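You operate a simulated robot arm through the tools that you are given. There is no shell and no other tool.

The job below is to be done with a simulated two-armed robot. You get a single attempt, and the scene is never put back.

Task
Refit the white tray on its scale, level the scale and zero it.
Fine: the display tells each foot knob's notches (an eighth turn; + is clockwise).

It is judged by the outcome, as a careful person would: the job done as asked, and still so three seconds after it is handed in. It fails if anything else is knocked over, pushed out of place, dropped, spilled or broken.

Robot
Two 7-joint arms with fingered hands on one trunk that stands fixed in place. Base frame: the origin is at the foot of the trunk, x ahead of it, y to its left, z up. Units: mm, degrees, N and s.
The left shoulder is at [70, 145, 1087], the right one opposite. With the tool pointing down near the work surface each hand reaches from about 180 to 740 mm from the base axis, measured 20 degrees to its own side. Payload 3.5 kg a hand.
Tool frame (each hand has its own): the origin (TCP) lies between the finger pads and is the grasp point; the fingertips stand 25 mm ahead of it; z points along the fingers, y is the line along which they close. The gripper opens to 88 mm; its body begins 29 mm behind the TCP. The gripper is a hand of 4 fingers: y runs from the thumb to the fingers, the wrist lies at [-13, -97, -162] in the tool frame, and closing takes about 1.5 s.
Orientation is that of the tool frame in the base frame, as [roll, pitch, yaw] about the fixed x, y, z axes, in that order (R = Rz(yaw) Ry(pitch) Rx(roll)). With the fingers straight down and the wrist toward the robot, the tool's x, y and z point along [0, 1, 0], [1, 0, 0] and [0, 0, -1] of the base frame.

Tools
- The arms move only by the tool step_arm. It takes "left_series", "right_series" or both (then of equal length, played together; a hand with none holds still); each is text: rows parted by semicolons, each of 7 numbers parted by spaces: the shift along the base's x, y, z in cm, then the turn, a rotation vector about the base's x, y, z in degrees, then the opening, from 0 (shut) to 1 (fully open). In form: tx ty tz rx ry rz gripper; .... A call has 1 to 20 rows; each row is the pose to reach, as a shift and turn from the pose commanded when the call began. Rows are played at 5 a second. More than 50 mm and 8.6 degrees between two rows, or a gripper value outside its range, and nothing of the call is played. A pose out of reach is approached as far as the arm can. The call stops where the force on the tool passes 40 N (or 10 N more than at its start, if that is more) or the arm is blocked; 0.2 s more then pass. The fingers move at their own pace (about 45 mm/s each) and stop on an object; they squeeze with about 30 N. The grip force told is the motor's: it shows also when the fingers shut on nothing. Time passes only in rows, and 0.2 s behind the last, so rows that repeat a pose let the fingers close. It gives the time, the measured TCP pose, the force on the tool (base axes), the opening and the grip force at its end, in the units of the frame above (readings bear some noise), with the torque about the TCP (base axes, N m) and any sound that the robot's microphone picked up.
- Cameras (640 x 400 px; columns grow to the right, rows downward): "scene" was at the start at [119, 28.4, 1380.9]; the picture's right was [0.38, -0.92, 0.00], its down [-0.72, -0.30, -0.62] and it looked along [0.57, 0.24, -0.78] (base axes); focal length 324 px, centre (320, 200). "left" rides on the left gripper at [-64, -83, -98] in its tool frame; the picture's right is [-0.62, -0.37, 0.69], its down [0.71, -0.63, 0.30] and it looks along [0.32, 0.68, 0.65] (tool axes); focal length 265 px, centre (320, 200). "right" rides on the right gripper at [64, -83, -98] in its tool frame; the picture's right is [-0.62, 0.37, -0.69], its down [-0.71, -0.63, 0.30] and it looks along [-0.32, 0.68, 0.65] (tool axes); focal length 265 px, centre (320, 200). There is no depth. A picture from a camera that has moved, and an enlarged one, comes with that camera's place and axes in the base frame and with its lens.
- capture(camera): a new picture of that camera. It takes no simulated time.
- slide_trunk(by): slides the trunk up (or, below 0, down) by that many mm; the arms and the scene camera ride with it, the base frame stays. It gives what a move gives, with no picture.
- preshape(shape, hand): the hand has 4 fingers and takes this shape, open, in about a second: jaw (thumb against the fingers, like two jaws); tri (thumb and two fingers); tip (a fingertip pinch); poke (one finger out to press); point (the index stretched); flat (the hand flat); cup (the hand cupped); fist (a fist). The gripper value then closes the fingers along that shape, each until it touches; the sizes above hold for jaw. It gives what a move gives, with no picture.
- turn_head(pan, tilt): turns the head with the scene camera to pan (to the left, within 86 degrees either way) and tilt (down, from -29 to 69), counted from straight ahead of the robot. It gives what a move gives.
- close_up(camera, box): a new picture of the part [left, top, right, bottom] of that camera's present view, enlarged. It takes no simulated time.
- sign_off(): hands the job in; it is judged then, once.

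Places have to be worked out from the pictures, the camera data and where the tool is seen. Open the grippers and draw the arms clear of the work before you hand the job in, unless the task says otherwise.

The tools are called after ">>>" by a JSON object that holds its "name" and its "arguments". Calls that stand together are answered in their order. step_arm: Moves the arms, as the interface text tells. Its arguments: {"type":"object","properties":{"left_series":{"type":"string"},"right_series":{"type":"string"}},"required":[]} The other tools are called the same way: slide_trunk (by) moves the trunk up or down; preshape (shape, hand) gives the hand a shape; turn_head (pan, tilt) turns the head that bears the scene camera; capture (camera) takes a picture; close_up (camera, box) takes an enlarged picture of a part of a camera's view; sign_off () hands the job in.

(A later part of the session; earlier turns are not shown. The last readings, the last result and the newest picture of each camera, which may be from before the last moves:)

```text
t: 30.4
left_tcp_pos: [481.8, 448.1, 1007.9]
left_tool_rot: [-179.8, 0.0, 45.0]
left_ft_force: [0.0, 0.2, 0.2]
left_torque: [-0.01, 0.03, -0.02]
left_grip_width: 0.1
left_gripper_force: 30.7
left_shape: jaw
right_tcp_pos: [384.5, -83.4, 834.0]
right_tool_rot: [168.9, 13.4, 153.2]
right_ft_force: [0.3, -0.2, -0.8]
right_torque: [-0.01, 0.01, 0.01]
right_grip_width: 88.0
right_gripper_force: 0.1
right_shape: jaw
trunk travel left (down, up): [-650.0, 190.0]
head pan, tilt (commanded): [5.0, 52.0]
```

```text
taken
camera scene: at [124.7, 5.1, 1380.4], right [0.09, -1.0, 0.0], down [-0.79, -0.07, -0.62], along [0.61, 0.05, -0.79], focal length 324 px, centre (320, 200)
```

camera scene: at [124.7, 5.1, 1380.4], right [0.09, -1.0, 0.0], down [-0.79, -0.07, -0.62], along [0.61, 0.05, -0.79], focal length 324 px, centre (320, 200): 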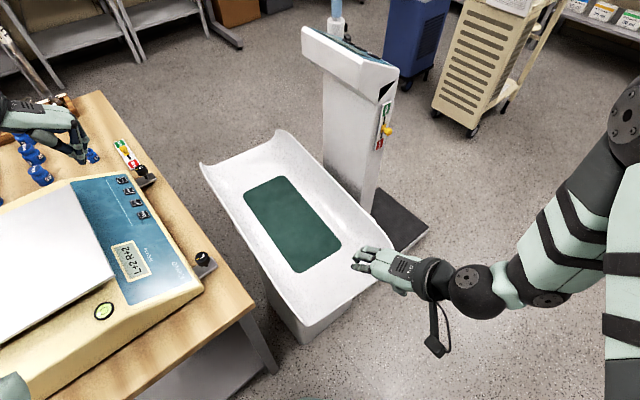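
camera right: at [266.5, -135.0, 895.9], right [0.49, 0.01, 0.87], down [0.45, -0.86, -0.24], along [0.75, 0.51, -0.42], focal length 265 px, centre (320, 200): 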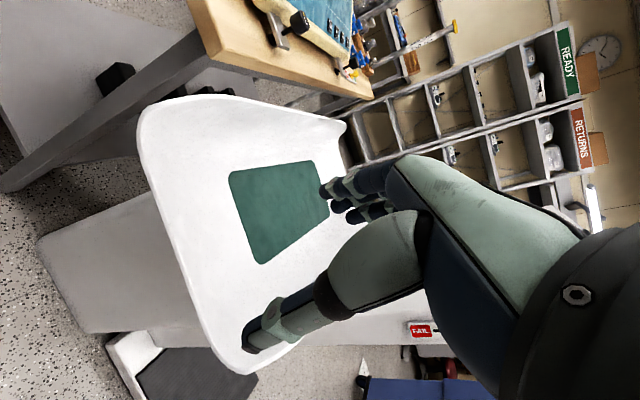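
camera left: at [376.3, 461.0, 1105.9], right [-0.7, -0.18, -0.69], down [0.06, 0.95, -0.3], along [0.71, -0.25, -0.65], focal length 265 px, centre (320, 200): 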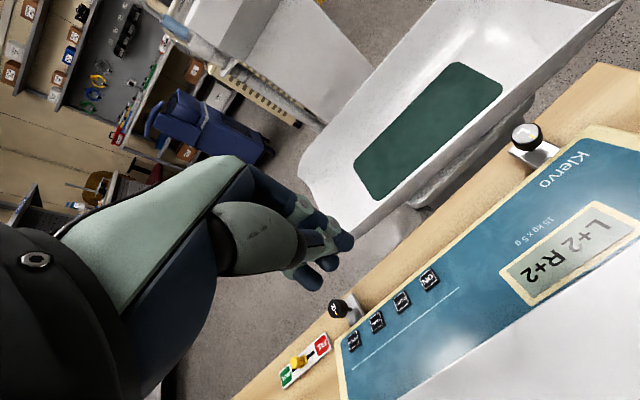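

>>> {"name": "close_up", "arguments": {"camera": "right", "box": [30, 40, 280, 240]}}

>>> {"name": "close_up", "arguments": {"camera": "right", "box": [20, 150, 300, 400]}}

>>> {"name": "close_up", "arguments": {"camera": "right", "box": [180, 0, 400, 120]}}

```text
2.00 times, centred on (155, 140) of right
camera zoom: at [266.5, -135.0, 895.9], right [0.49, 0.01, 0.87], down [0.45, -0.86, -0.24], along [0.75, 0.51, -0.42], focal length 531 px, centre (650, 320)
```

zoom: 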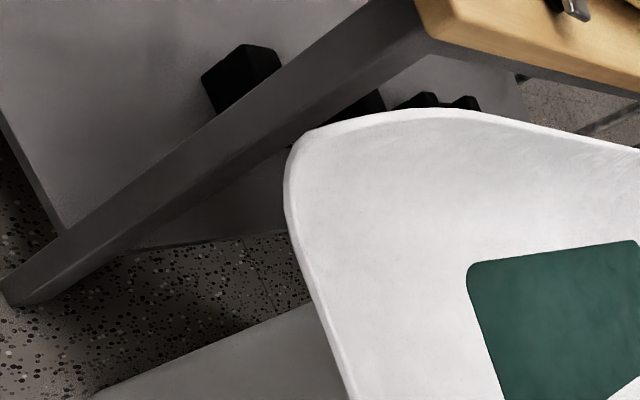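

```text
1.60 times, centred on (160, 275) of right
camera zoom: at [266.5, -135.0, 895.9], right [0.49, 0.01, 0.87], down [0.45, -0.86, -0.24], along [0.75, 0.51, -0.42], focal length 425 px, centre (576, 80)
```

zoom: 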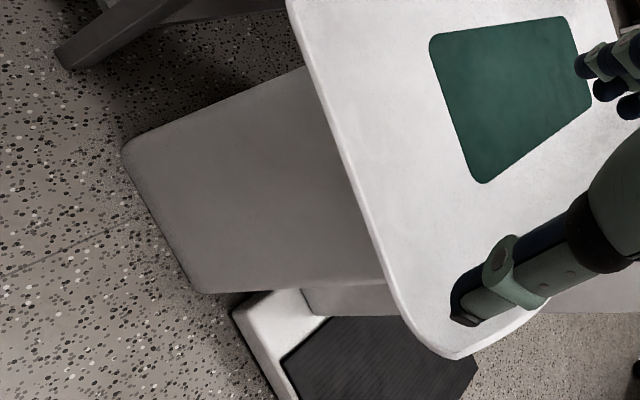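

```text
2.91 times, centred on (290, 60) of right
camera zoom: at [266.5, -135.0, 895.9], right [0.49, 0.01, 0.87], down [0.45, -0.86, -0.24], along [0.75, 0.51, -0.42], focal length 772 px, centre (407, 607)
```

zoom: 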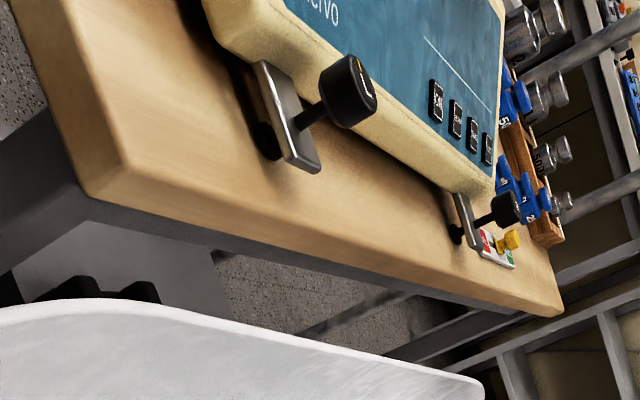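

The pedestal is a plain box on the floor with no display. I zoom on the gap between that tray and the box from the left camera to see how it is carried.

>>> {"name": "close_up", "arguments": {"camera": "left", "box": [380, 60, 560, 220]}}

>>> {"name": "close_up", "arguments": {"camera": "left", "box": [400, 120, 500, 220]}}

>>> {"name": "close_up", "arguments": {"camera": "left", "box": [480, 60, 580, 160]}}

>>> {"name": "close_up", "arguments": {"camera": "scene", "box": [240, 230, 340, 350]}}

```text
2.50 times, centred on (470, 140) of left
camera zoom: at [378.4, 460.9, 1105.1], right [-0.7, -0.18, -0.69], down [0.06, 0.95, -0.3], along [0.71, -0.25, -0.65], focal length 664 px, centre (-55, 350)
```

zoom: 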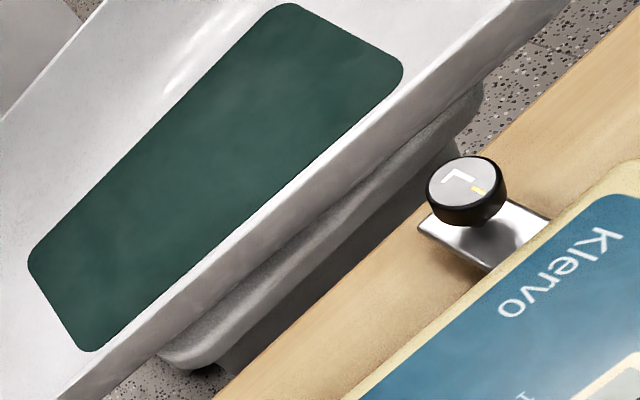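

```text
4.00 times, centred on (450, 170) of left
camera zoom: at [378.4, 460.9, 1105.1], right [-0.7, -0.18, -0.69], down [0.06, 0.95, -0.3], along [0.71, -0.25, -0.65], focal length 1062 px, centre (-200, 320)
```

zoom: 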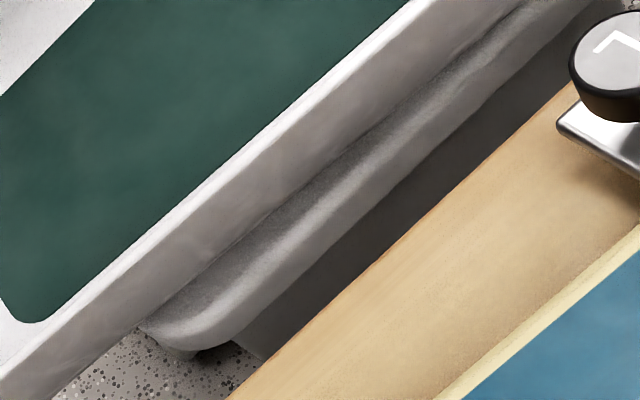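

```text
4.00 times, centred on (530, 110) of left
camera zoom: at [378.4, 460.9, 1105.1], right [-0.7, -0.18, -0.69], down [0.06, 0.95, -0.3], along [0.71, -0.25, -0.65], focal length 1062 px, centre (-520, 560)
```

zoom: 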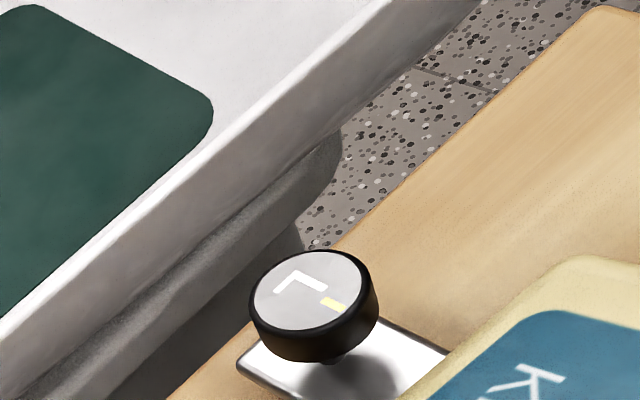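

```text
3.33 times, centred on (290, 290) of scene
camera zoom: at [124.7, 5.1, 1380.4], right [0.09, -1.0, 0.0], down [-0.79, -0.07, -0.62], along [0.61, 0.05, -0.79], focal length 1081 px, centre (420, -100)
```

zoom: 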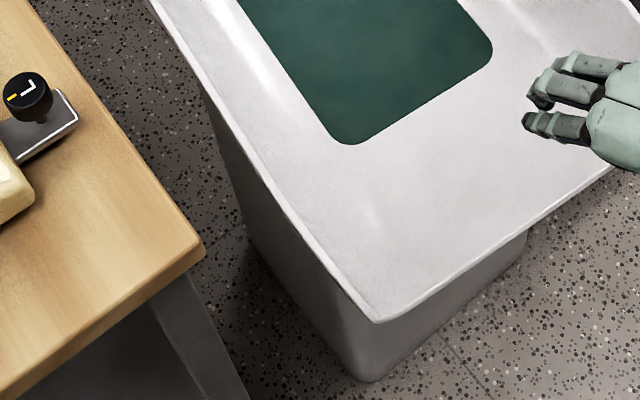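

The slab under that tray runs parallel to it and is about 276 mm long, close to the Klervo plate's 278 mm. To learn whether it belongs to the tray or to the stand, I lower the right hand in the free space in front and look at it level.

>>> {"name": "step_arm", "arguments": {"right_series": "-1 -2 -3 0 0 0 1; -2 -4 -7 0 0 0 1; -3 -6 -11 2.8 -4.1 0 1; -4 -7 -15 5.6 -8.3 0 1; -4 -7 -19 8.4 -12.4 0 1; -4 -7 -22 11.2 -16.6 0 1; -4 -7 -24 14 -20.7 0 1"}}

>>> {"name": "capture", "arguments": {"camera": "right"}}

>>> {"name": "capture", "arguments": {"camera": "scene"}}

```text
t: 32.0
left_tcp_pos: [482.0, 448.3, 1008.4]
left_tool_rot: [180.0, 0.0, 45.0]
left_ft_force: [-0.2, -0.5, -0.1]
left_torque: [0.03, 0.0, 0.01]
left_grip_width: 0.1
left_gripper_force: 29.7
left_shape: jaw
right_tcp_pos: [343.6, -150.9, 593.9]
right_tool_rot: [144.9, 24.2, 145.1]
right_ft_force: [0.5, 0.4, -0.5]
right_torque: [0.03, 0.01, 0.02]
right_grip_width: 88.1
right_gripper_force: 0.0
right_shape: jaw
trunk travel left (down, up): [-650.0, 190.0]
head pan, tilt (commanded): [5.0, 52.0]
```

```text
taken
camera right: at [213.0, -212.2, 596.1], right [0.15, -0.22, 0.96], down [0.55, -0.8, -0.26], along [0.83, 0.56, 0.0], focal length 265 px, centre (320, 200)
```

right: 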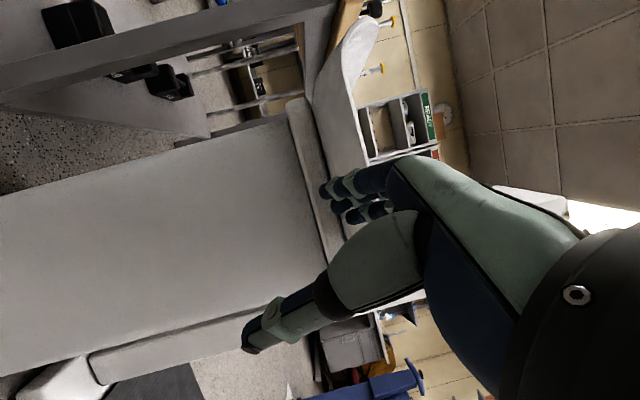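

```text
taken
camera scene: at [123.6, 5.7, 1380.6], right [0.09, -1.0, 0.0], down [-0.78, -0.07, -0.62], along [0.61, 0.05, -0.79], focal length 324 px, centre (320, 200)
```

scene: 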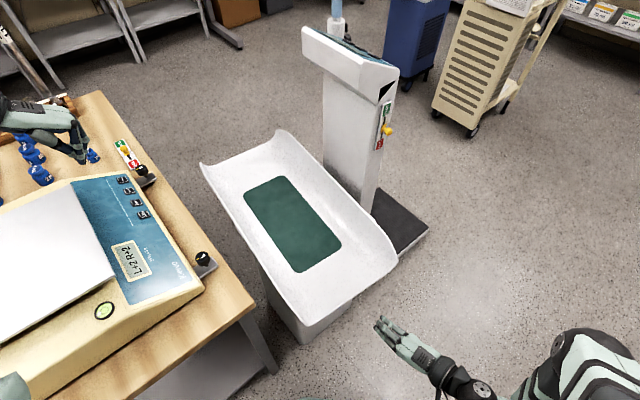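

>>> {"name": "close_up", "arguments": {"camera": "right", "box": [230, 0, 430, 260]}}

>>> {"name": "close_up", "arguments": {"camera": "right", "box": [270, 80, 380, 180]}}

>>> {"name": "close_up", "arguments": {"camera": "right", "box": [290, 180, 370, 280]}}

>>> {"name": "close_up", "arguments": {"camera": "right", "box": [20, 0, 240, 150]}}

```text
1.54 times, centred on (330, 130) of right
camera zoom: at [213.0, -212.2, 596.1], right [0.15, -0.22, 0.96], down [0.55, -0.8, -0.26], along [0.83, 0.56, 0.0], focal length 408 px, centre (305, 308)
```

zoom: 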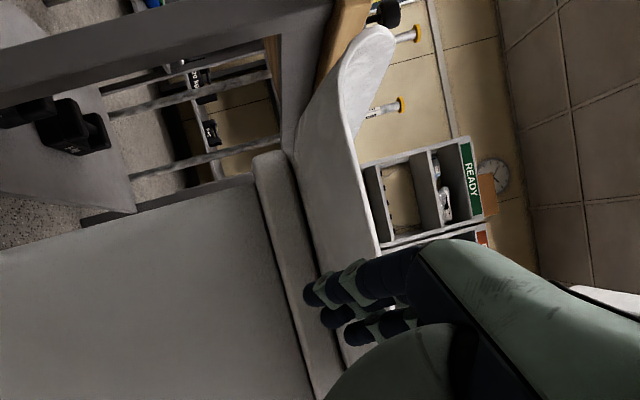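

```text
4.00 times, centred on (325, 130) of right
camera zoom: at [213.0, -212.2, 596.1], right [0.15, -0.22, 0.96], down [0.55, -0.8, -0.26], along [0.83, 0.56, 0.0], focal length 1062 px, centre (300, 480)
```

zoom: 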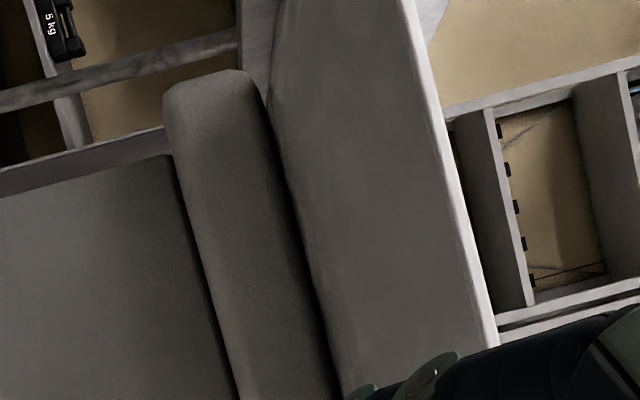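

```text
4.00 times, centred on (330, 230) of right
camera zoom: at [213.0, -212.2, 596.1], right [0.15, -0.22, 0.96], down [0.55, -0.8, -0.26], along [0.83, 0.56, 0.0], focal length 1062 px, centre (280, 80)
```

zoom: 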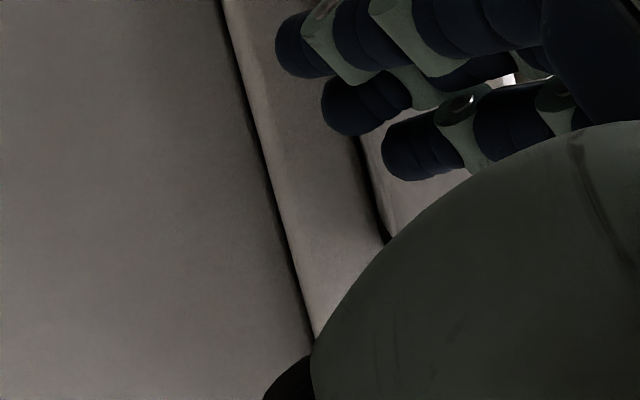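

```text
2.67 times, centred on (130, 75) of right
camera zoom: at [213.0, -212.2, 596.1], right [0.15, -0.22, 0.96], down [0.55, -0.8, -0.26], along [0.83, 0.56, 0.0], focal length 708 px, centre (827, 533)
```

zoom: 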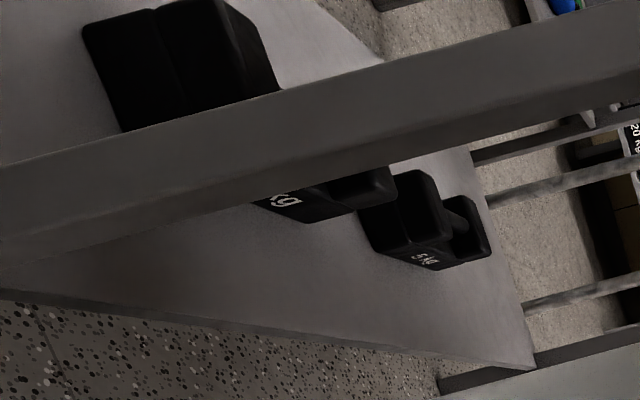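

The slab and box look like a stand with a separate tray on top. Before deciding which white piece is the loose tray, I test the Klervo plate: the closed left fingertips press very lightly on its front edge to see if it is fixed or would tip on its posts.

>>> {"name": "step_arm", "arguments": {"left_series": "-2 2 0 0 0 0 0; -4 4 0 0 0 0 0; -4.9 5.2 -3 0 0 0 0; -4.9 5.2 -7 0 0 0 0; -4.9 5.2 -10.7 0 0 0 0; -4.9 5.2 -12.7 0 0 0 0"}}

>>> {"name": "turn_head", "arguments": {"pan": 38, "tilt": 45}}

>>> {"name": "capture", "arguments": {"camera": "scene"}}

>>> {"name": "close_up", "arguments": {"camera": "left", "box": [260, 180, 460, 340]}}

```text
t: 33.4
left_tcp_pos: [432.7, 500.0, 878.3]
left_tool_rot: [180.0, 0.0, 45.0]
left_ft_force: [0.2, 0.6, 0.5]
left_torque: [0.0, 0.03, -0.04]
left_grip_width: 0.0
left_gripper_force: 30.2
left_shape: jaw
right_tcp_pos: [344.9, -151.1, 593.1]
right_tool_rot: [145.0, 24.2, 145.2]
right_ft_force: [-0.1, 0.2, 0.4]
right_torque: [0.01, -0.01, 0.01]
right_grip_width: 87.9
right_gripper_force: 0.1
right_shape: jaw
trunk travel left (down, up): [-650.0, 190.0]
head pan, tilt (commanded): [5.0, 52.0]
```

```text
t: 34.4
left_tcp_pos: [432.3, 500.6, 879.5]
left_tool_rot: [-180.0, 0.0, 44.9]
left_ft_force: [0.1, -0.6, -0.1]
left_torque: [0.0, -0.01, -0.03]
left_grip_width: 0.2
left_gripper_force: 30.3
left_shape: jaw
right_tcp_pos: [344.4, -150.6, 593.1]
right_tool_rot: [145.1, 24.2, 145.3]
right_ft_force: [0.1, -0.3, -0.6]
right_torque: [0.01, 0.0, -0.01]
right_grip_width: 88.0
right_gripper_force: 0.0
right_shape: jaw
trunk travel left (down, up): [-650.0, 190.0]
head pan, tilt (commanded): [38.0, 45.0]
```

```text
taken
camera scene: at [113.4, 49.6, 1390.0], right [0.61, -0.79, 0.0], down [-0.56, -0.43, -0.71], along [0.56, 0.43, -0.71], focal length 324 px, centre (320, 200)
```

scene: 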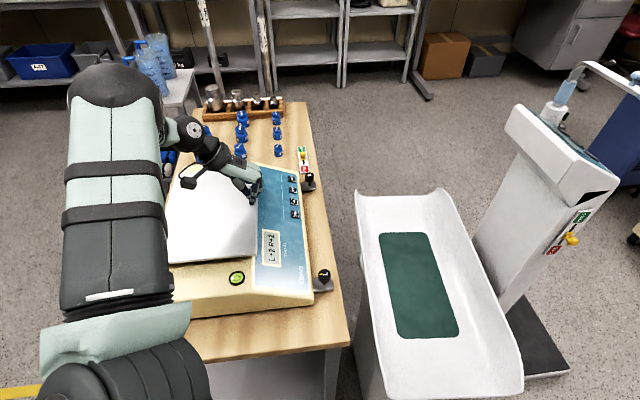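

```text
2.50 times, centred on (360, 260) of left
camera zoom: at [328.5, 513.3, 977.2], right [-0.7, -0.18, -0.69], down [0.06, 0.95, -0.3], along [0.71, -0.25, -0.65], focal length 664 px, centre (220, 50)
```

zoom: 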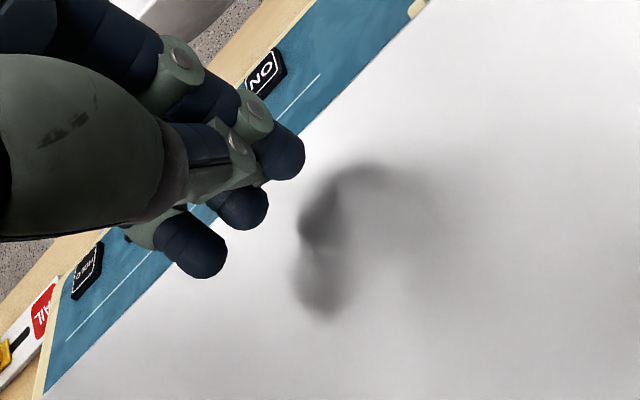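

The tips hover about 10 mm above the plate near its front edge. I descend in small steps watching the vertical force.

>>> {"name": "step_arm", "arguments": {"left_series": "0 0 -0.3 0 0 0 0; 0 0 -0.6 0 0 0 0; 0 0 -0.6 0 0 0 0"}}

>>> {"name": "step_arm", "arguments": {"left_series": "0 0 -0.1 0 0 0 0; 0 0 -0.2 0 0 0 0; 0 0 -0.2 0 0 0 0"}}

>>> {"name": "close_up", "arguments": {"camera": "left", "box": [260, 180, 460, 340]}}

```text
t: 35.2
left_tcp_pos: [432.4, 499.3, 873.0]
left_tool_rot: [-180.0, 0.0, 45.0]
left_ft_force: [-0.3, -0.8, 0.1]
left_torque: [0.0, 0.0, -0.02]
left_grip_width: 0.5
left_gripper_force: 30.5
left_shape: jaw
right_tcp_pos: [344.2, -151.3, 593.1]
right_tool_rot: [145.0, 24.1, 145.3]
right_ft_force: [0.4, 0.1, -0.4]
right_torque: [-0.02, 0.02, 0.01]
right_grip_width: 88.0
right_gripper_force: 0.1
right_shape: jaw
trunk travel left (down, up): [-650.0, 190.0]
head pan, tilt (commanded): [38.0, 45.0]
```

```text
t: 36.0
left_tcp_pos: [432.9, 498.8, 872.4]
left_tool_rot: [180.0, -0.1, 45.0]
left_ft_force: [1.7, -0.8, 4.5]
left_torque: [0.03, -0.07, -0.02]
left_grip_width: 0.0
left_gripper_force: 29.9
left_shape: jaw
right_tcp_pos: [345.0, -150.4, 593.1]
right_tool_rot: [145.0, 24.2, 145.2]
right_ft_force: [0.8, 0.0, 0.8]
right_torque: [-0.01, 0.02, 0.03]
right_grip_width: 88.1
right_gripper_force: 0.0
right_shape: jaw
trunk travel left (down, up): [-650.0, 190.0]
head pan, tilt (commanded): [38.0, 45.0]
```

```text
2.50 times, centred on (360, 260) of left
camera zoom: at [328.7, 512.8, 969.5], right [-0.7, -0.18, -0.69], down [0.06, 0.95, -0.3], along [0.71, -0.25, -0.65], focal length 664 px, centre (220, 50)
```

zoom: 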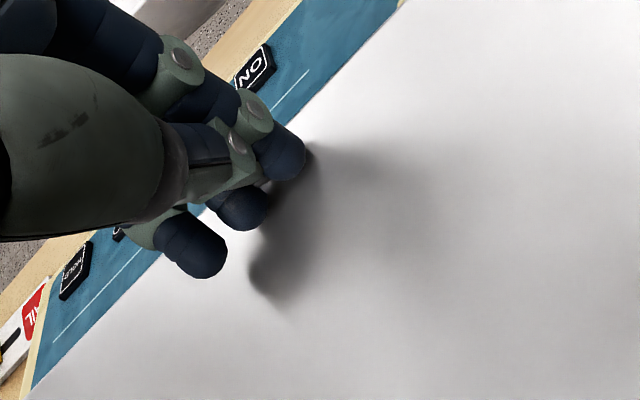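

The plate took 4.5 N right at its edge without tipping, so it is a fixed platform of the scale. The white trough on the stand is the loose tray that belongs on the Klervo; I lift the left hand clear and study that tray's end and underside from a better angle.

>>> {"name": "step_arm", "arguments": {"left_series": "0 0 2 0 0 0 0; 0 0 6 0 0 0 0; 0 0 10 0 0 0 0.5; -2 2 14 0 0 0 1; -4 4 17 0 0 0 1", "right_series": "0 -1 0 0 0 0 1; -1 -3 0 0 0 0 1; -2 -5 0 0 0 0 1; -3 -8 1 0 0 0 1; -4 -10 1 0 0 0 1"}}

>>> {"name": "capture", "arguments": {"camera": "right"}}

```text
t: 37.2
left_tcp_pos: [390.7, 540.0, 1041.8]
left_tool_rot: [-179.9, 0.1, 45.1]
left_ft_force: [-0.3, 0.2, 0.6]
left_torque: [0.0, 0.0, 0.02]
left_grip_width: 47.4
left_gripper_force: 0.1
left_shape: jaw
right_tcp_pos: [305.3, -252.3, 605.9]
right_tool_rot: [145.1, 24.3, 145.2]
right_ft_force: [0.3, -0.2, -0.4]
right_torque: [-0.01, -0.02, -0.01]
right_grip_width: 88.0
right_gripper_force: 0.0
right_shape: jaw
trunk travel left (down, up): [-650.0, 190.0]
head pan, tilt (commanded): [38.0, 45.0]
```

```text
taken
camera right: at [173.9, -312.5, 607.5], right [0.15, -0.22, 0.96], down [0.55, -0.8, -0.26], along [0.83, 0.56, 0.0], focal length 265 px, centre (320, 200)
```

right: 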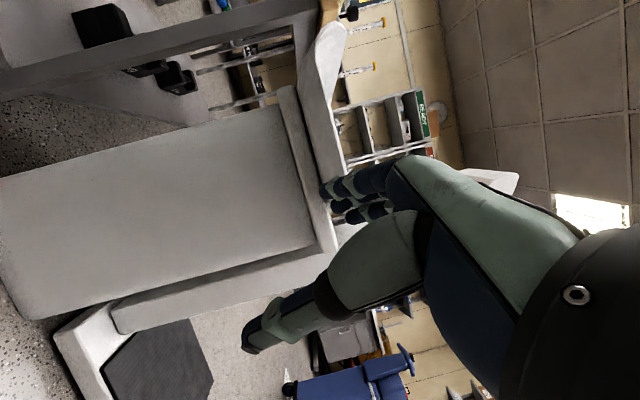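

>>> {"name": "close_up", "arguments": {"camera": "right", "box": [250, 10, 410, 270]}}

>>> {"name": "close_up", "arguments": {"camera": "right", "box": [260, 70, 360, 170]}}

>>> {"name": "close_up", "arguments": {"camera": "right", "box": [280, 180, 360, 280]}}

```text
1.54 times, centred on (330, 140) of right
camera zoom: at [173.9, -312.5, 607.5], right [0.15, -0.22, 0.96], down [0.55, -0.8, -0.26], along [0.83, 0.56, 0.0], focal length 408 px, centre (305, 292)
```

zoom: 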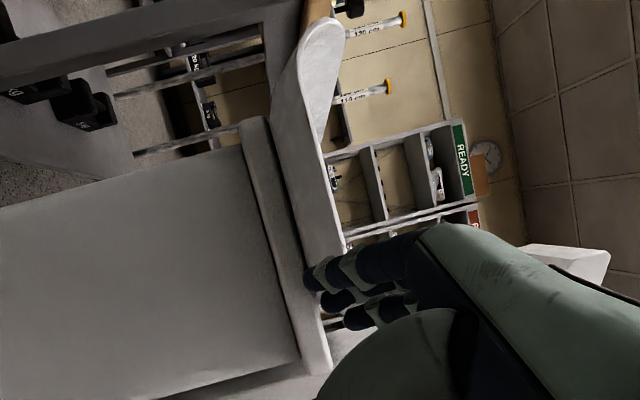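

```text
4.00 times, centred on (310, 120) of right
camera zoom: at [173.9, -312.5, 607.5], right [0.15, -0.22, 0.96], down [0.55, -0.8, -0.26], along [0.83, 0.56, 0.0], focal length 1062 px, centre (360, 520)
```

zoom: 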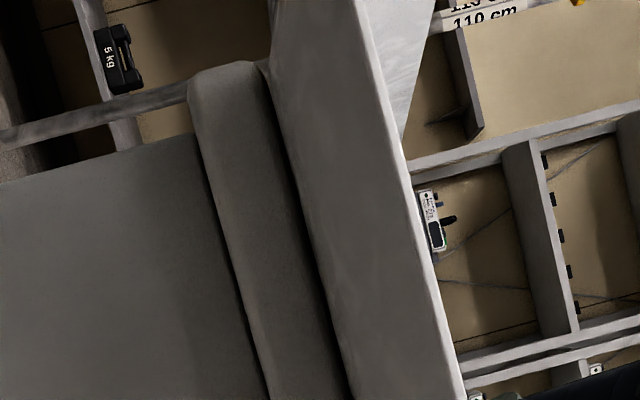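

```text
4.00 times, centred on (320, 230) of right
camera zoom: at [173.9, -312.5, 607.5], right [0.15, -0.22, 0.96], down [0.55, -0.8, -0.26], along [0.83, 0.56, 0.0], focal length 1062 px, centre (320, 80)
```

zoom: 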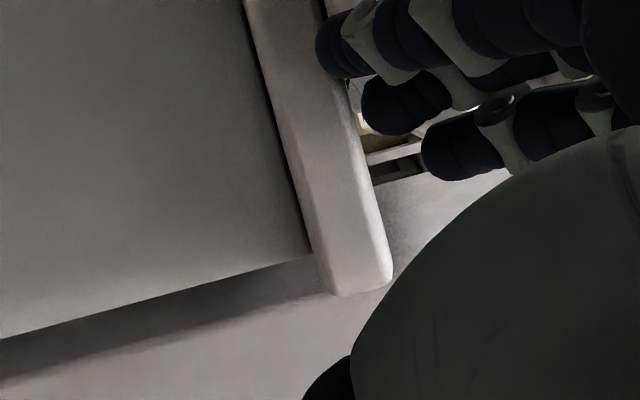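

The plate is firm, so the trough goes onto it. First I'll do the knobs while the space is free: I retreat the right hand upward, put the left hand into the three-finger shape, and look at it.

>>> {"name": "step_arm", "arguments": {"right_series": "0 -1 4 0 0 0 1; 0 -1 8 0 0 0 1; 1 0 12 0 0 0 1; 2 0 16 0 0 0 1; 3 0 20 0 0 0 1; 4 0 24 0 0 0 1; 5 0 28 0 0 0 1"}}

>>> {"name": "preshape", "arguments": {"hand": "left", "shape": "tri"}}

>>> {"name": "capture", "arguments": {"camera": "left"}}

>>> {"name": "capture", "arguments": {"camera": "scene"}}

```text
t: 38.8
left_tcp_pos: [392.8, 540.8, 1039.3]
left_tool_rot: [179.9, 0.0, 45.1]
left_ft_force: [0.2, 0.0, -0.1]
left_torque: [-0.02, 0.01, 0.01]
left_grip_width: 87.6
left_gripper_force: 0.1
left_shape: jaw
right_tcp_pos: [356.4, -251.3, 885.1]
right_tool_rot: [145.2, 24.2, 145.1]
right_ft_force: [-0.4, 0.5, 0.0]
right_torque: [-0.02, -0.03, 0.0]
right_grip_width: 87.7
right_gripper_force: 0.0
right_shape: jaw
trunk travel left (down, up): [-650.0, 190.0]
head pan, tilt (commanded): [38.0, 45.0]
```

```text
t: 39.7
left_tcp_pos: [393.6, 540.1, 1041.1]
left_tool_rot: [-180.0, 0.0, 45.0]
left_ft_force: [0.3, 0.9, 0.2]
left_torque: [0.0, 0.01, 0.01]
left_grip_width: 87.7
left_gripper_force: 0.1
left_shape: tri
right_tcp_pos: [355.6, -251.2, 884.1]
right_tool_rot: [145.0, 24.2, 145.1]
right_ft_force: [0.0, -0.4, 0.0]
right_torque: [-0.01, 0.01, 0.03]
right_grip_width: 88.1
right_gripper_force: 0.1
right_shape: jaw
trunk travel left (down, up): [-650.0, 190.0]
head pan, tilt (commanded): [38.0, 45.0]
```

```text
taken
camera left: at [289.1, 552.7, 1138.6], right [-0.7, -0.18, -0.69], down [0.06, 0.95, -0.3], along [0.71, -0.25, -0.65], focal length 265 px, centre (320, 200)
```

left: 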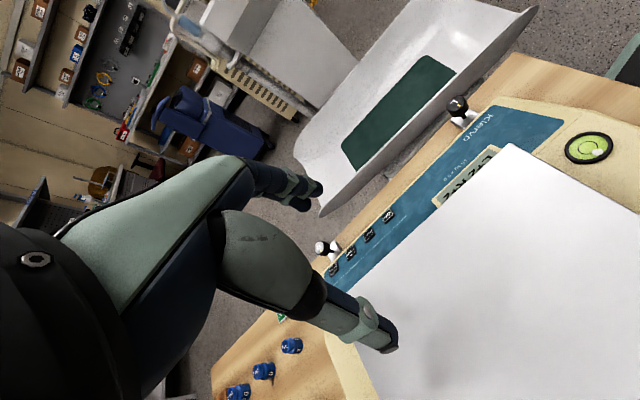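

```text
taken
camera scene: at [113.2, 49.6, 1390.0], right [0.62, -0.79, 0.0], down [-0.56, -0.44, -0.71], along [0.56, 0.44, -0.71], focal length 324 px, centre (320, 200)
```

scene: 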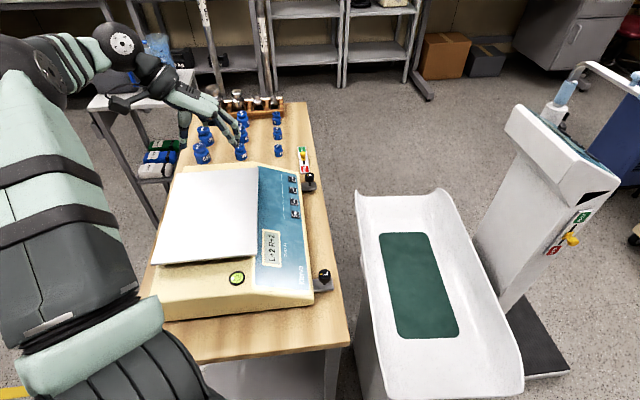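

I move the left hand (three-finger shape, open) to above the L knob near (421, 277), turning it to yaw 100° so a clockwise turn has room.

>>> {"name": "step_arm", "arguments": {"left_series": "0.4 -3.3 0 0 0 6.9 1; 0.7 -6.6 0 0 0 13.8 1; 1.1 -9.9 -1 0 0 20.6 1; 1.4 -13.2 -3 0 0 27.5 1; 1.8 -16.4 -5 0 0 34.4 1; 2.1 -19.7 -8 0 0 41.3 1; 2.5 -23 -11 0 0 48.1 1; 2.8 -26.3 -14 0 0 55 1"}}

>>> {"name": "capture", "arguments": {"camera": "left"}}

>>> {"name": "capture", "arguments": {"camera": "scene"}}

```text
t: 41.5
left_tcp_pos: [422.0, 275.9, 901.3]
left_tool_rot: [-180.0, -0.2, 100.1]
left_ft_force: [-0.5, -1.2, 0.1]
left_torque: [0.04, 0.01, -0.02]
left_grip_width: 87.6
left_gripper_force: 0.1
left_shape: tri
right_tcp_pos: [355.9, -253.8, 883.3]
right_tool_rot: [145.1, 24.0, 145.2]
right_ft_force: [-0.1, -0.4, -0.6]
right_torque: [0.01, -0.01, -0.02]
right_grip_width: 87.9
right_gripper_force: 0.0
right_shape: jaw
trunk travel left (down, up): [-650.0, 190.0]
head pan, tilt (commanded): [38.0, 45.0]
```

```text
taken
camera left: at [351.1, 196.7, 999.5], right [-0.26, -0.67, -0.7], down [-0.74, 0.59, -0.3], along [0.62, 0.44, -0.65], focal length 265 px, centre (320, 200)
```

left: 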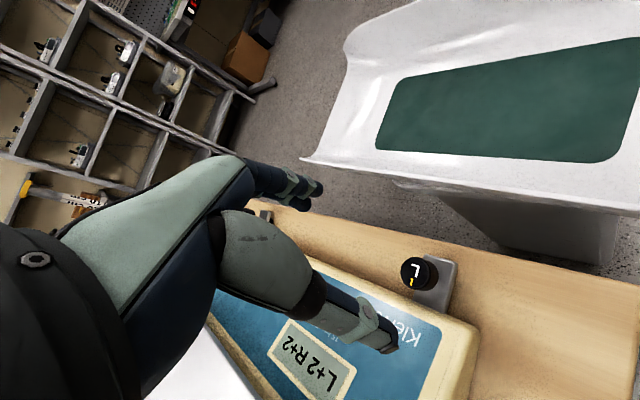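

```text
taken
camera scene: at [114.6, 47.0, 1390.0], right [0.62, -0.79, 0.0], down [-0.56, -0.43, -0.71], along [0.56, 0.44, -0.71], focal length 324 px, centre (320, 200)
```

scene: 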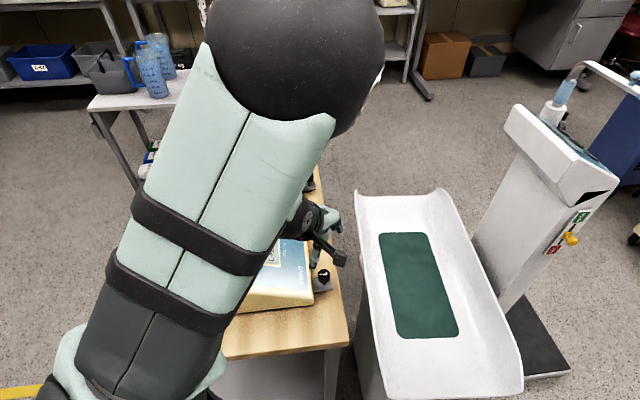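

>>> {"name": "close_up", "arguments": {"camera": "left", "box": [370, 230, 470, 320]}}

```text
4.44 times, centred on (420, 275) of left
camera zoom: at [351.1, 196.7, 999.5], right [-0.26, -0.67, -0.7], down [-0.74, 0.59, -0.3], along [0.62, 0.44, -0.65], focal length 1180 px, centre (-124, -133)
```

zoom: 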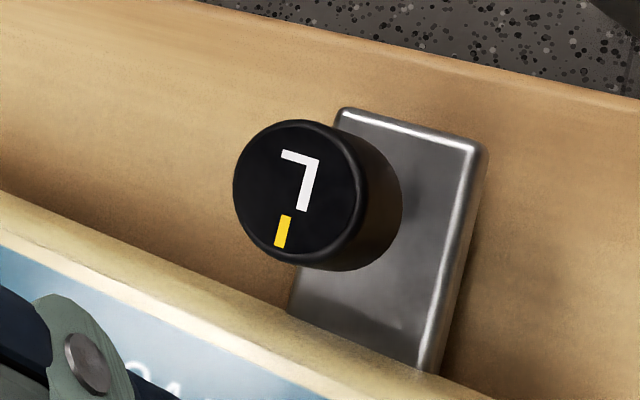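

The knob top is at about (422, 277, 778), 26 mm wide. I close the hand to about half at height and descend to 30 mm above the grip height to check alignment.

>>> {"name": "step_arm", "arguments": {"left_series": "0 0.1 0 0 0 0 0.55; 0 0.1 -2 0 0 0 0.55; 0 0.1 -4 0 0 0 0.55; 0 0.1 -6 0 0 0 0.55; 0 0.1 -7.5 0 0 0 0.55"}}

>>> {"name": "capture", "arguments": {"camera": "left"}}

>>> {"name": "close_up", "arguments": {"camera": "left", "box": [250, 170, 450, 330]}}

>>> {"name": "close_up", "arguments": {"camera": "scene", "box": [270, 180, 370, 310]}}

```text
t: 42.7
left_tcp_pos: [421.5, 277.9, 824.9]
left_tool_rot: [-180.0, 0.0, 100.1]
left_ft_force: [0.4, -0.5, 0.3]
left_torque: [0.0, 0.02, 0.02]
left_grip_width: 48.7
left_gripper_force: 0.0
left_shape: tri
right_tcp_pos: [356.7, -251.0, 884.1]
right_tool_rot: [145.2, 24.2, 145.3]
right_ft_force: [0.1, 1.3, 0.5]
right_torque: [-0.04, -0.01, 0.01]
right_grip_width: 87.9
right_gripper_force: 0.0
right_shape: jaw
trunk travel left (down, up): [-650.0, 190.0]
head pan, tilt (commanded): [38.0, 45.0]
```

```text
taken
camera left: at [350.5, 200.0, 923.5], right [-0.26, -0.67, -0.69], down [-0.74, 0.59, -0.3], along [0.62, 0.44, -0.65], focal length 265 px, centre (320, 200)
```

left: 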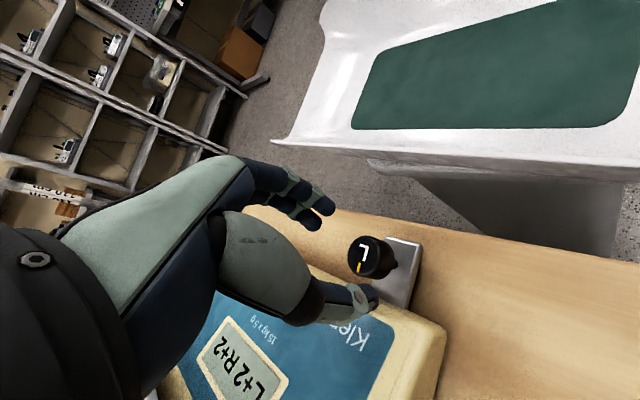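

```text
2.50 times, centred on (350, 250) of left
camera zoom: at [350.5, 200.0, 923.5], right [-0.26, -0.67, -0.69], down [-0.74, 0.59, -0.3], along [0.62, 0.44, -0.65], focal length 664 px, centre (245, 75)
```

zoom: 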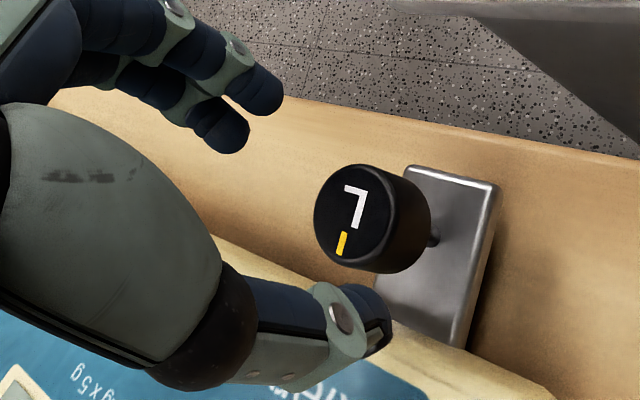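

```text
3.08 times, centred on (320, 245) of scene
camera zoom: at [113.8, 50.0, 1390.0], right [0.62, -0.79, 0.0], down [-0.56, -0.44, -0.71], along [0.56, 0.44, -0.71], focal length 998 px, centre (320, 62)
```

zoom: 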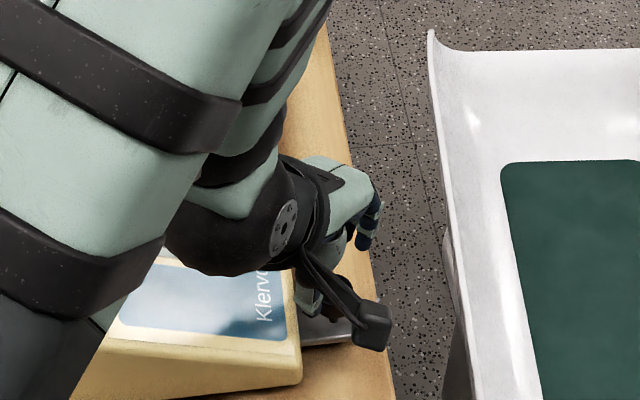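

Knob at (422.3, 278.2) matches the TCP well, with thumb and fingers symmetric about it. I go down to z ≈ 793 (tips ~10 mm below the knob top) and close.

>>> {"name": "step_arm", "arguments": {"left_series": "0.07 0.03 -1.5 0 0 0 0.55; 0.07 0.03 -3.0 0 0 0 0.55; 0.07 0.03 -3.2 0 0 0 0.55"}}

>>> {"name": "step_arm", "arguments": {"left_series": "0 0 0 0 0 0 0.25; 0 0 0 0 0 0 0.1; 0 0 0 0 0 0 0; 0 0 0 0 0 0 0; 0 0 0 0 0 0 0; 0 0 0 0 0 0 0; 0 0 0 0 0 0 0"}}

>>> {"name": "close_up", "arguments": {"camera": "left", "box": [220, 170, 480, 380]}}

```text
t: 43.5
left_tcp_pos: [421.8, 277.8, 793.8]
left_tool_rot: [180.0, 0.0, 99.9]
left_ft_force: [0.0, 0.1, 0.3]
left_torque: [0.01, 0.01, 0.0]
left_grip_width: 48.7
left_gripper_force: 0.1
left_shape: tri
right_tcp_pos: [355.2, -251.5, 884.4]
right_tool_rot: [145.1, 24.1, 145.3]
right_ft_force: [-0.6, 0.0, -0.2]
right_torque: [-0.04, 0.01, -0.01]
right_grip_width: 88.1
right_gripper_force: 0.1
right_shape: jaw
trunk travel left (down, up): [-650.0, 190.0]
head pan, tilt (commanded): [38.0, 45.0]
```

```text
t: 45.1
left_tcp_pos: [421.1, 278.4, 794.4]
left_tool_rot: [180.0, 0.0, 100.0]
left_ft_force: [-0.5, -0.6, -2.5]
left_torque: [-0.04, -0.04, 0.04]
left_grip_width: 19.0
left_gripper_force: 29.5
left_shape: tri
right_tcp_pos: [355.9, -250.8, 885.3]
right_tool_rot: [145.1, 24.2, 145.2]
right_ft_force: [0.2, 0.3, 0.1]
right_torque: [-0.04, 0.04, -0.02]
right_grip_width: 88.0
right_gripper_force: 0.1
right_shape: jaw
trunk travel left (down, up): [-650.0, 190.0]
head pan, tilt (commanded): [38.0, 45.0]
```

```text
1.90 times, centred on (350, 275) of left
camera zoom: at [350.5, 199.9, 891.9], right [-0.26, -0.67, -0.69], down [-0.74, 0.59, -0.3], along [0.62, 0.44, -0.65], focal length 506 px, centre (263, 57)
```

zoom: 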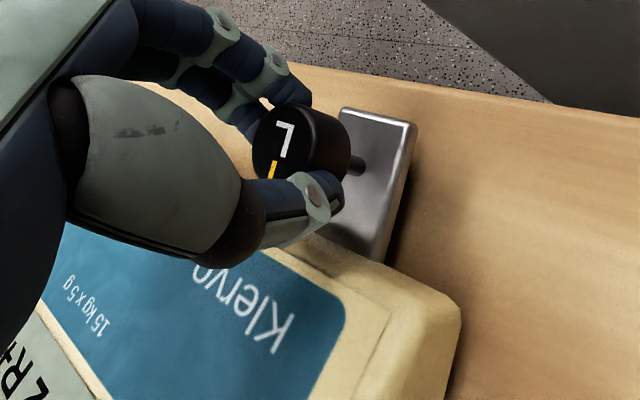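

The knob is held (grip 29.5 N). I turn one notch, 45° clockwise, and read the display.

>>> {"name": "step_arm", "arguments": {"left_series": "0 0 0 0 0 -7.5 0; 0 0 0 0 0 -15 0; 0 0 0 0 0 -22.5 0; 0 0 0 0 0 -30 0; 0 0 0 0 0 -37.5 0; 0 0 0 0 0 -45 0; 0 0 0 0 0 -45 0"}}

>>> {"name": "capture", "arguments": {"camera": "left"}}

>>> {"name": "close_up", "arguments": {"camera": "scene", "box": [200, 180, 360, 310]}}

```text
t: 46.7
left_tcp_pos: [421.4, 278.7, 794.2]
left_tool_rot: [180.0, 0.0, 54.9]
left_ft_force: [0.7, 2.7, -3.5]
left_torque: [0.04, -0.06, 0.04]
left_grip_width: 19.2
left_gripper_force: 30.2
left_shape: tri
right_tcp_pos: [356.5, -251.2, 884.9]
right_tool_rot: [145.1, 24.2, 145.3]
right_ft_force: [0.5, -0.3, 0.9]
right_torque: [0.03, 0.0, 0.0]
right_grip_width: 87.7
right_gripper_force: 0.0
right_shape: jaw
trunk travel left (down, up): [-650.0, 190.0]
head pan, tilt (commanded): [38.0, 45.0]
```

```text
taken
camera left: at [316.6, 273.9, 892.0], right [-0.66, -0.3, -0.69], down [-0.1, 0.95, -0.3], along [0.75, -0.13, -0.65], focal length 265 px, centre (320, 200)
```

left: 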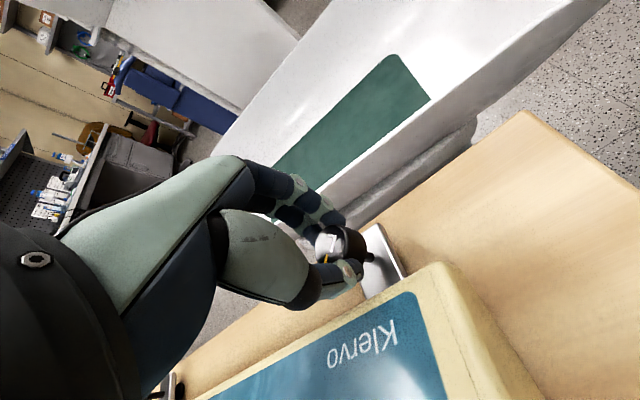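

```text
3.08 times, centred on (280, 245) of scene
camera zoom: at [114.0, 50.2, 1389.9], right [0.62, -0.79, 0.0], down [-0.56, -0.44, -0.71], along [0.56, 0.43, -0.71], focal length 998 px, centre (443, 62)
```

zoom: 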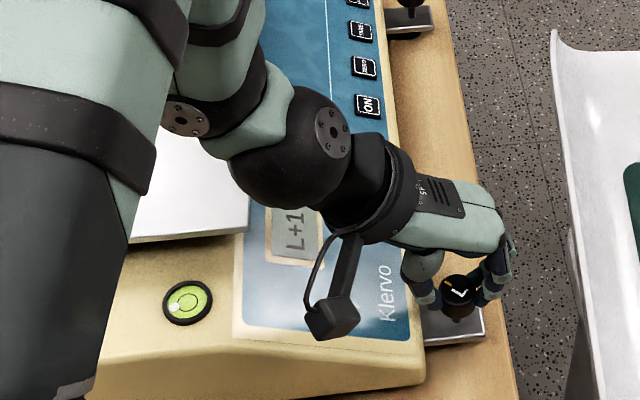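

The display now shows L+1: clockwise is right and it counts the notches still needed. I turn a second notch without regripping.

>>> {"name": "step_arm", "arguments": {"left_series": "0 0 0 0 0 -7.5 0; 0 0 0 0 0 -15 0; 0 0 0 0 0 -22.5 0; 0 0 0 0 0 -30 0; 0 0 0 0 0 -37.5 0; 0 0 0 0 0 -45 0; 0 0 0 0 0 -45 0"}}

>>> {"name": "capture", "arguments": {"camera": "left"}}

>>> {"name": "close_up", "arguments": {"camera": "scene", "box": [200, 180, 360, 310]}}

```text
t: 48.3
left_tcp_pos: [421.4, 278.0, 794.0]
left_tool_rot: [180.0, -0.1, 9.9]
left_ft_force: [4.2, 4.4, 0.3]
left_torque: [0.01, -0.12, 0.01]
left_grip_width: 18.8
left_gripper_force: 29.8
left_shape: tri
right_tcp_pos: [357.0, -251.0, 883.9]
right_tool_rot: [145.1, 24.2, 145.1]
right_ft_force: [-0.7, 0.1, -0.6]
right_torque: [0.0, 0.0, -0.03]
right_grip_width: 87.8
right_gripper_force: 0.1
right_shape: jaw
trunk travel left (down, up): [-650.0, 190.0]
head pan, tilt (commanded): [38.0, 45.0]
```

```text
taken
camera left: at [344.4, 349.8, 891.8], right [-0.67, 0.26, -0.69], down [0.6, 0.74, -0.3], along [0.44, -0.62, -0.65], focal length 265 px, centre (320, 200)
```

left: 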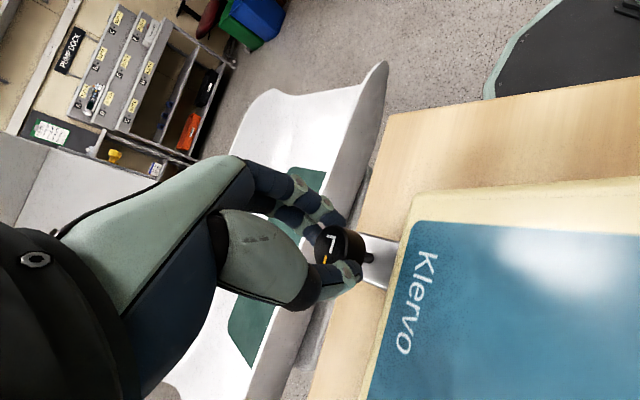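

```text
3.08 times, centred on (280, 245) of scene
camera zoom: at [114.1, 50.4, 1389.9], right [0.62, -0.79, 0.0], down [-0.56, -0.44, -0.71], along [0.56, 0.43, -0.71], focal length 998 px, centre (443, 62)
```

zoom: 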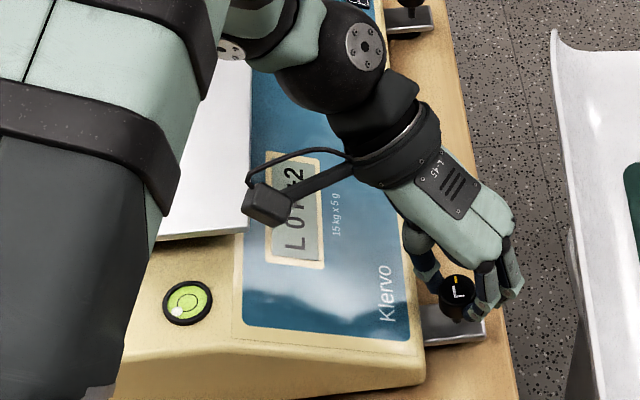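

L now reads 0. I open the hand just enough to clear the knob and lift straight up.

>>> {"name": "step_arm", "arguments": {"left_series": "0 0 0 0 0 0 0.3; 0 0 0 0 0 0 0.42; 0 0 0 0 0 0 0.42; 0 0 0 0 0 0 0.42; 0 0 1 0 0 0 0.42; 0 0 3 0 0 0 0.42; 0 0 6 0 0 0 0.5; 0 0 9 0 0 0 0.6"}}

>>> {"name": "close_up", "arguments": {"camera": "scene", "box": [200, 180, 360, 310]}}

>>> {"name": "capture", "arguments": {"camera": "left"}}

```text
t: 50.1
left_tcp_pos: [419.8, 277.3, 884.3]
left_tool_rot: [180.0, -0.1, 10.0]
left_ft_force: [-0.8, -0.7, 0.0]
left_torque: [-0.02, 0.03, -0.03]
left_grip_width: 52.7
left_gripper_force: 0.0
left_shape: tri
right_tcp_pos: [355.3, -251.1, 884.4]
right_tool_rot: [145.1, 24.2, 145.2]
right_ft_force: [-0.1, -0.5, 0.2]
right_torque: [-0.02, -0.01, -0.01]
right_grip_width: 87.9
right_gripper_force: 0.0
right_shape: jaw
trunk travel left (down, up): [-650.0, 190.0]
head pan, tilt (commanded): [38.0, 45.0]
```

```text
3.08 times, centred on (280, 245) of scene
camera zoom: at [112.4, 49.1, 1390.1], right [0.62, -0.79, 0.0], down [-0.56, -0.43, -0.71], along [0.56, 0.44, -0.71], focal length 998 px, centre (443, 62)
```

zoom: 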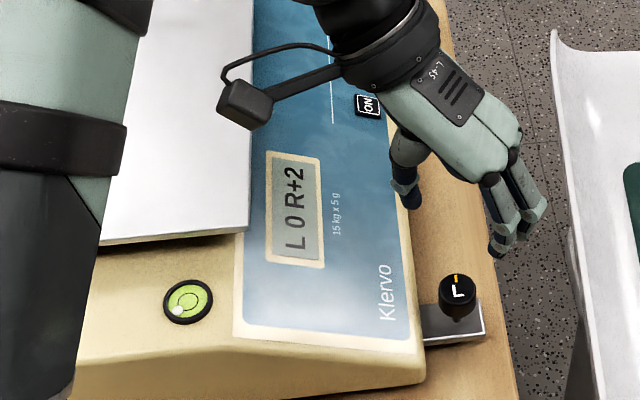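

```text
taken
camera left: at [342.6, 348.7, 982.8], right [-0.67, 0.26, -0.69], down [0.59, 0.74, -0.3], along [0.44, -0.62, -0.65], focal length 265 px, centre (320, 200)
```

left: 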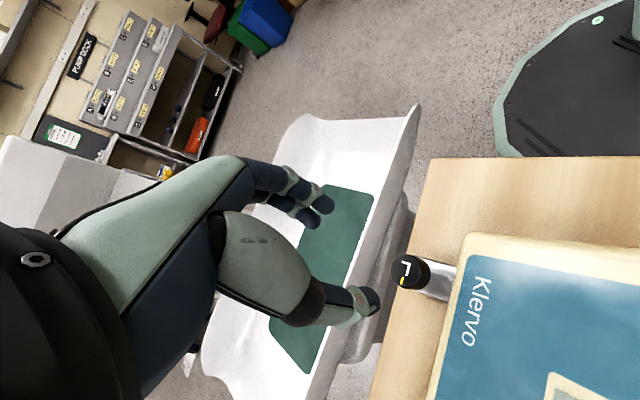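

L 0 R+2 holds. The R knob near (651, 507) is far, so I raise the left hand, turn it to face the knob, and then will lower the trunk a little for reach.

>>> {"name": "step_arm", "arguments": {"left_series": "0.5 0.5 3 0 0 8 0.6; 1.5 1.5 6 0 0 16 0.6; 3 3 9 0 0 24 0.6; 4.5 4.5 11 0 0 32 0.6; 6 6 12.5 0 0 40 0.6; 7.5 7.5 12.5 0 0 48 0.6; 9 9 12.5 0 0 56 0.6; 10.5 10.5 12.5 0 0 64 0.6; 12 12 12.5 0 0 72 0.6; 13.5 13.5 12.5 0 0 80 0.6; 15 15.5 12.5 0 0 88 0.6; 16.5 17.5 12.5 0 0 96 0.6; 18 19 12.5 0 0 104 0.6; 18 19.3 12.5 0 0 112 0.6"}}

>>> {"name": "capture", "arguments": {"camera": "left"}}

>>> {"name": "capture", "arguments": {"camera": "scene"}}

```text
t: 53.1
left_tcp_pos: [600.9, 471.7, 1008.7]
left_tool_rot: [180.0, -0.1, 122.2]
left_ft_force: [-1.0, 0.2, 0.3]
left_torque: [-0.07, 0.05, -0.02]
left_grip_width: 52.5
left_gripper_force: 0.1
left_shape: tri
right_tcp_pos: [355.4, -252.2, 885.4]
right_tool_rot: [145.0, 24.2, 145.3]
right_ft_force: [-0.7, 0.1, 0.2]
right_torque: [0.06, 0.0, -0.01]
right_grip_width: 87.6
right_gripper_force: 0.0
right_shape: jaw
trunk travel left (down, up): [-650.0, 190.0]
head pan, tilt (commanded): [38.0, 45.0]
```

```text
taken
camera left: at [564.9, 372.1, 1107.0], right [0.02, -0.72, -0.69], down [-0.91, 0.27, -0.3], along [0.41, 0.64, -0.65], focal length 265 px, centre (320, 200)
```

left: 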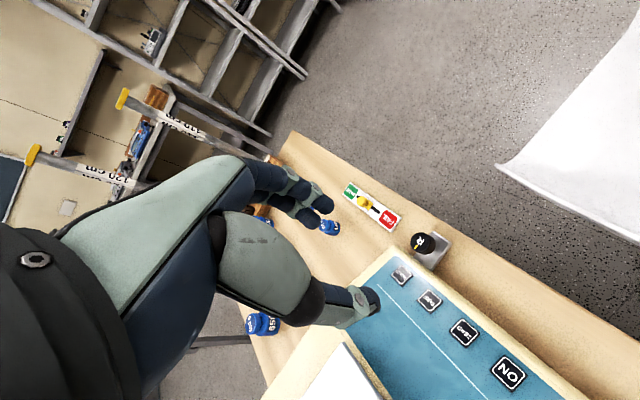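

```text
taken
camera scene: at [113.2, 48.5, 1390.1], right [0.62, -0.79, 0.0], down [-0.56, -0.43, -0.71], along [0.56, 0.44, -0.71], focal length 324 px, centre (320, 200)
```

scene: 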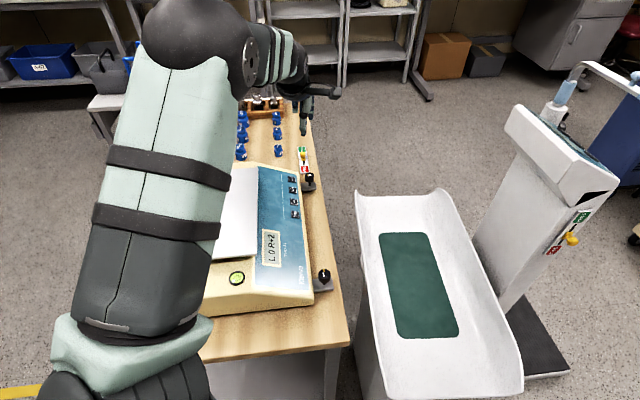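

>>> {"name": "close_up", "arguments": {"camera": "left", "box": [370, 200, 470, 290]}}

>>> {"name": "slide_trunk", "arguments": {"by": -120}}

```text
4.44 times, centred on (420, 245) of left
camera zoom: at [564.9, 372.1, 1107.0], right [0.02, -0.72, -0.69], down [-0.91, 0.27, -0.3], along [0.41, 0.64, -0.65], focal length 1180 px, centre (-124, 0)
```

zoom: 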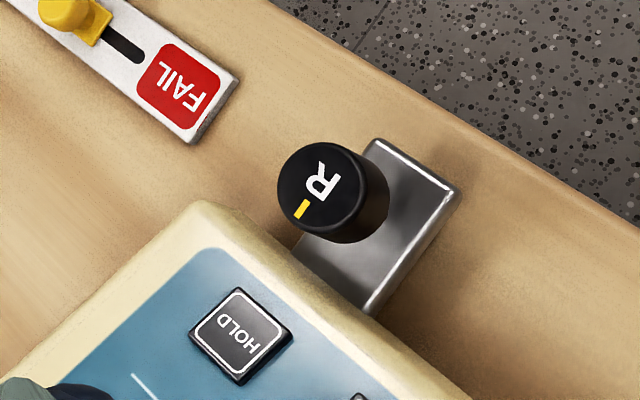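

```text
t: 54.6
left_tcp_pos: [603.0, 470.0, 888.5]
left_tool_rot: [-180.0, 0.1, 122.0]
left_ft_force: [-0.5, -0.3, 0.0]
left_torque: [-0.02, -0.01, 0.03]
left_grip_width: 52.7
left_gripper_force: 0.0
left_shape: tri
right_tcp_pos: [354.9, -252.0, 764.2]
right_tool_rot: [145.0, 24.2, 145.3]
right_ft_force: [-1.0, -0.1, -0.2]
right_torque: [0.0, 0.0, -0.02]
right_grip_width: 88.1
right_gripper_force: 0.0
right_shape: jaw
trunk travel left (down, up): [-530.0, 310.0]
head pan, tilt (commanded): [38.0, 45.0]
```

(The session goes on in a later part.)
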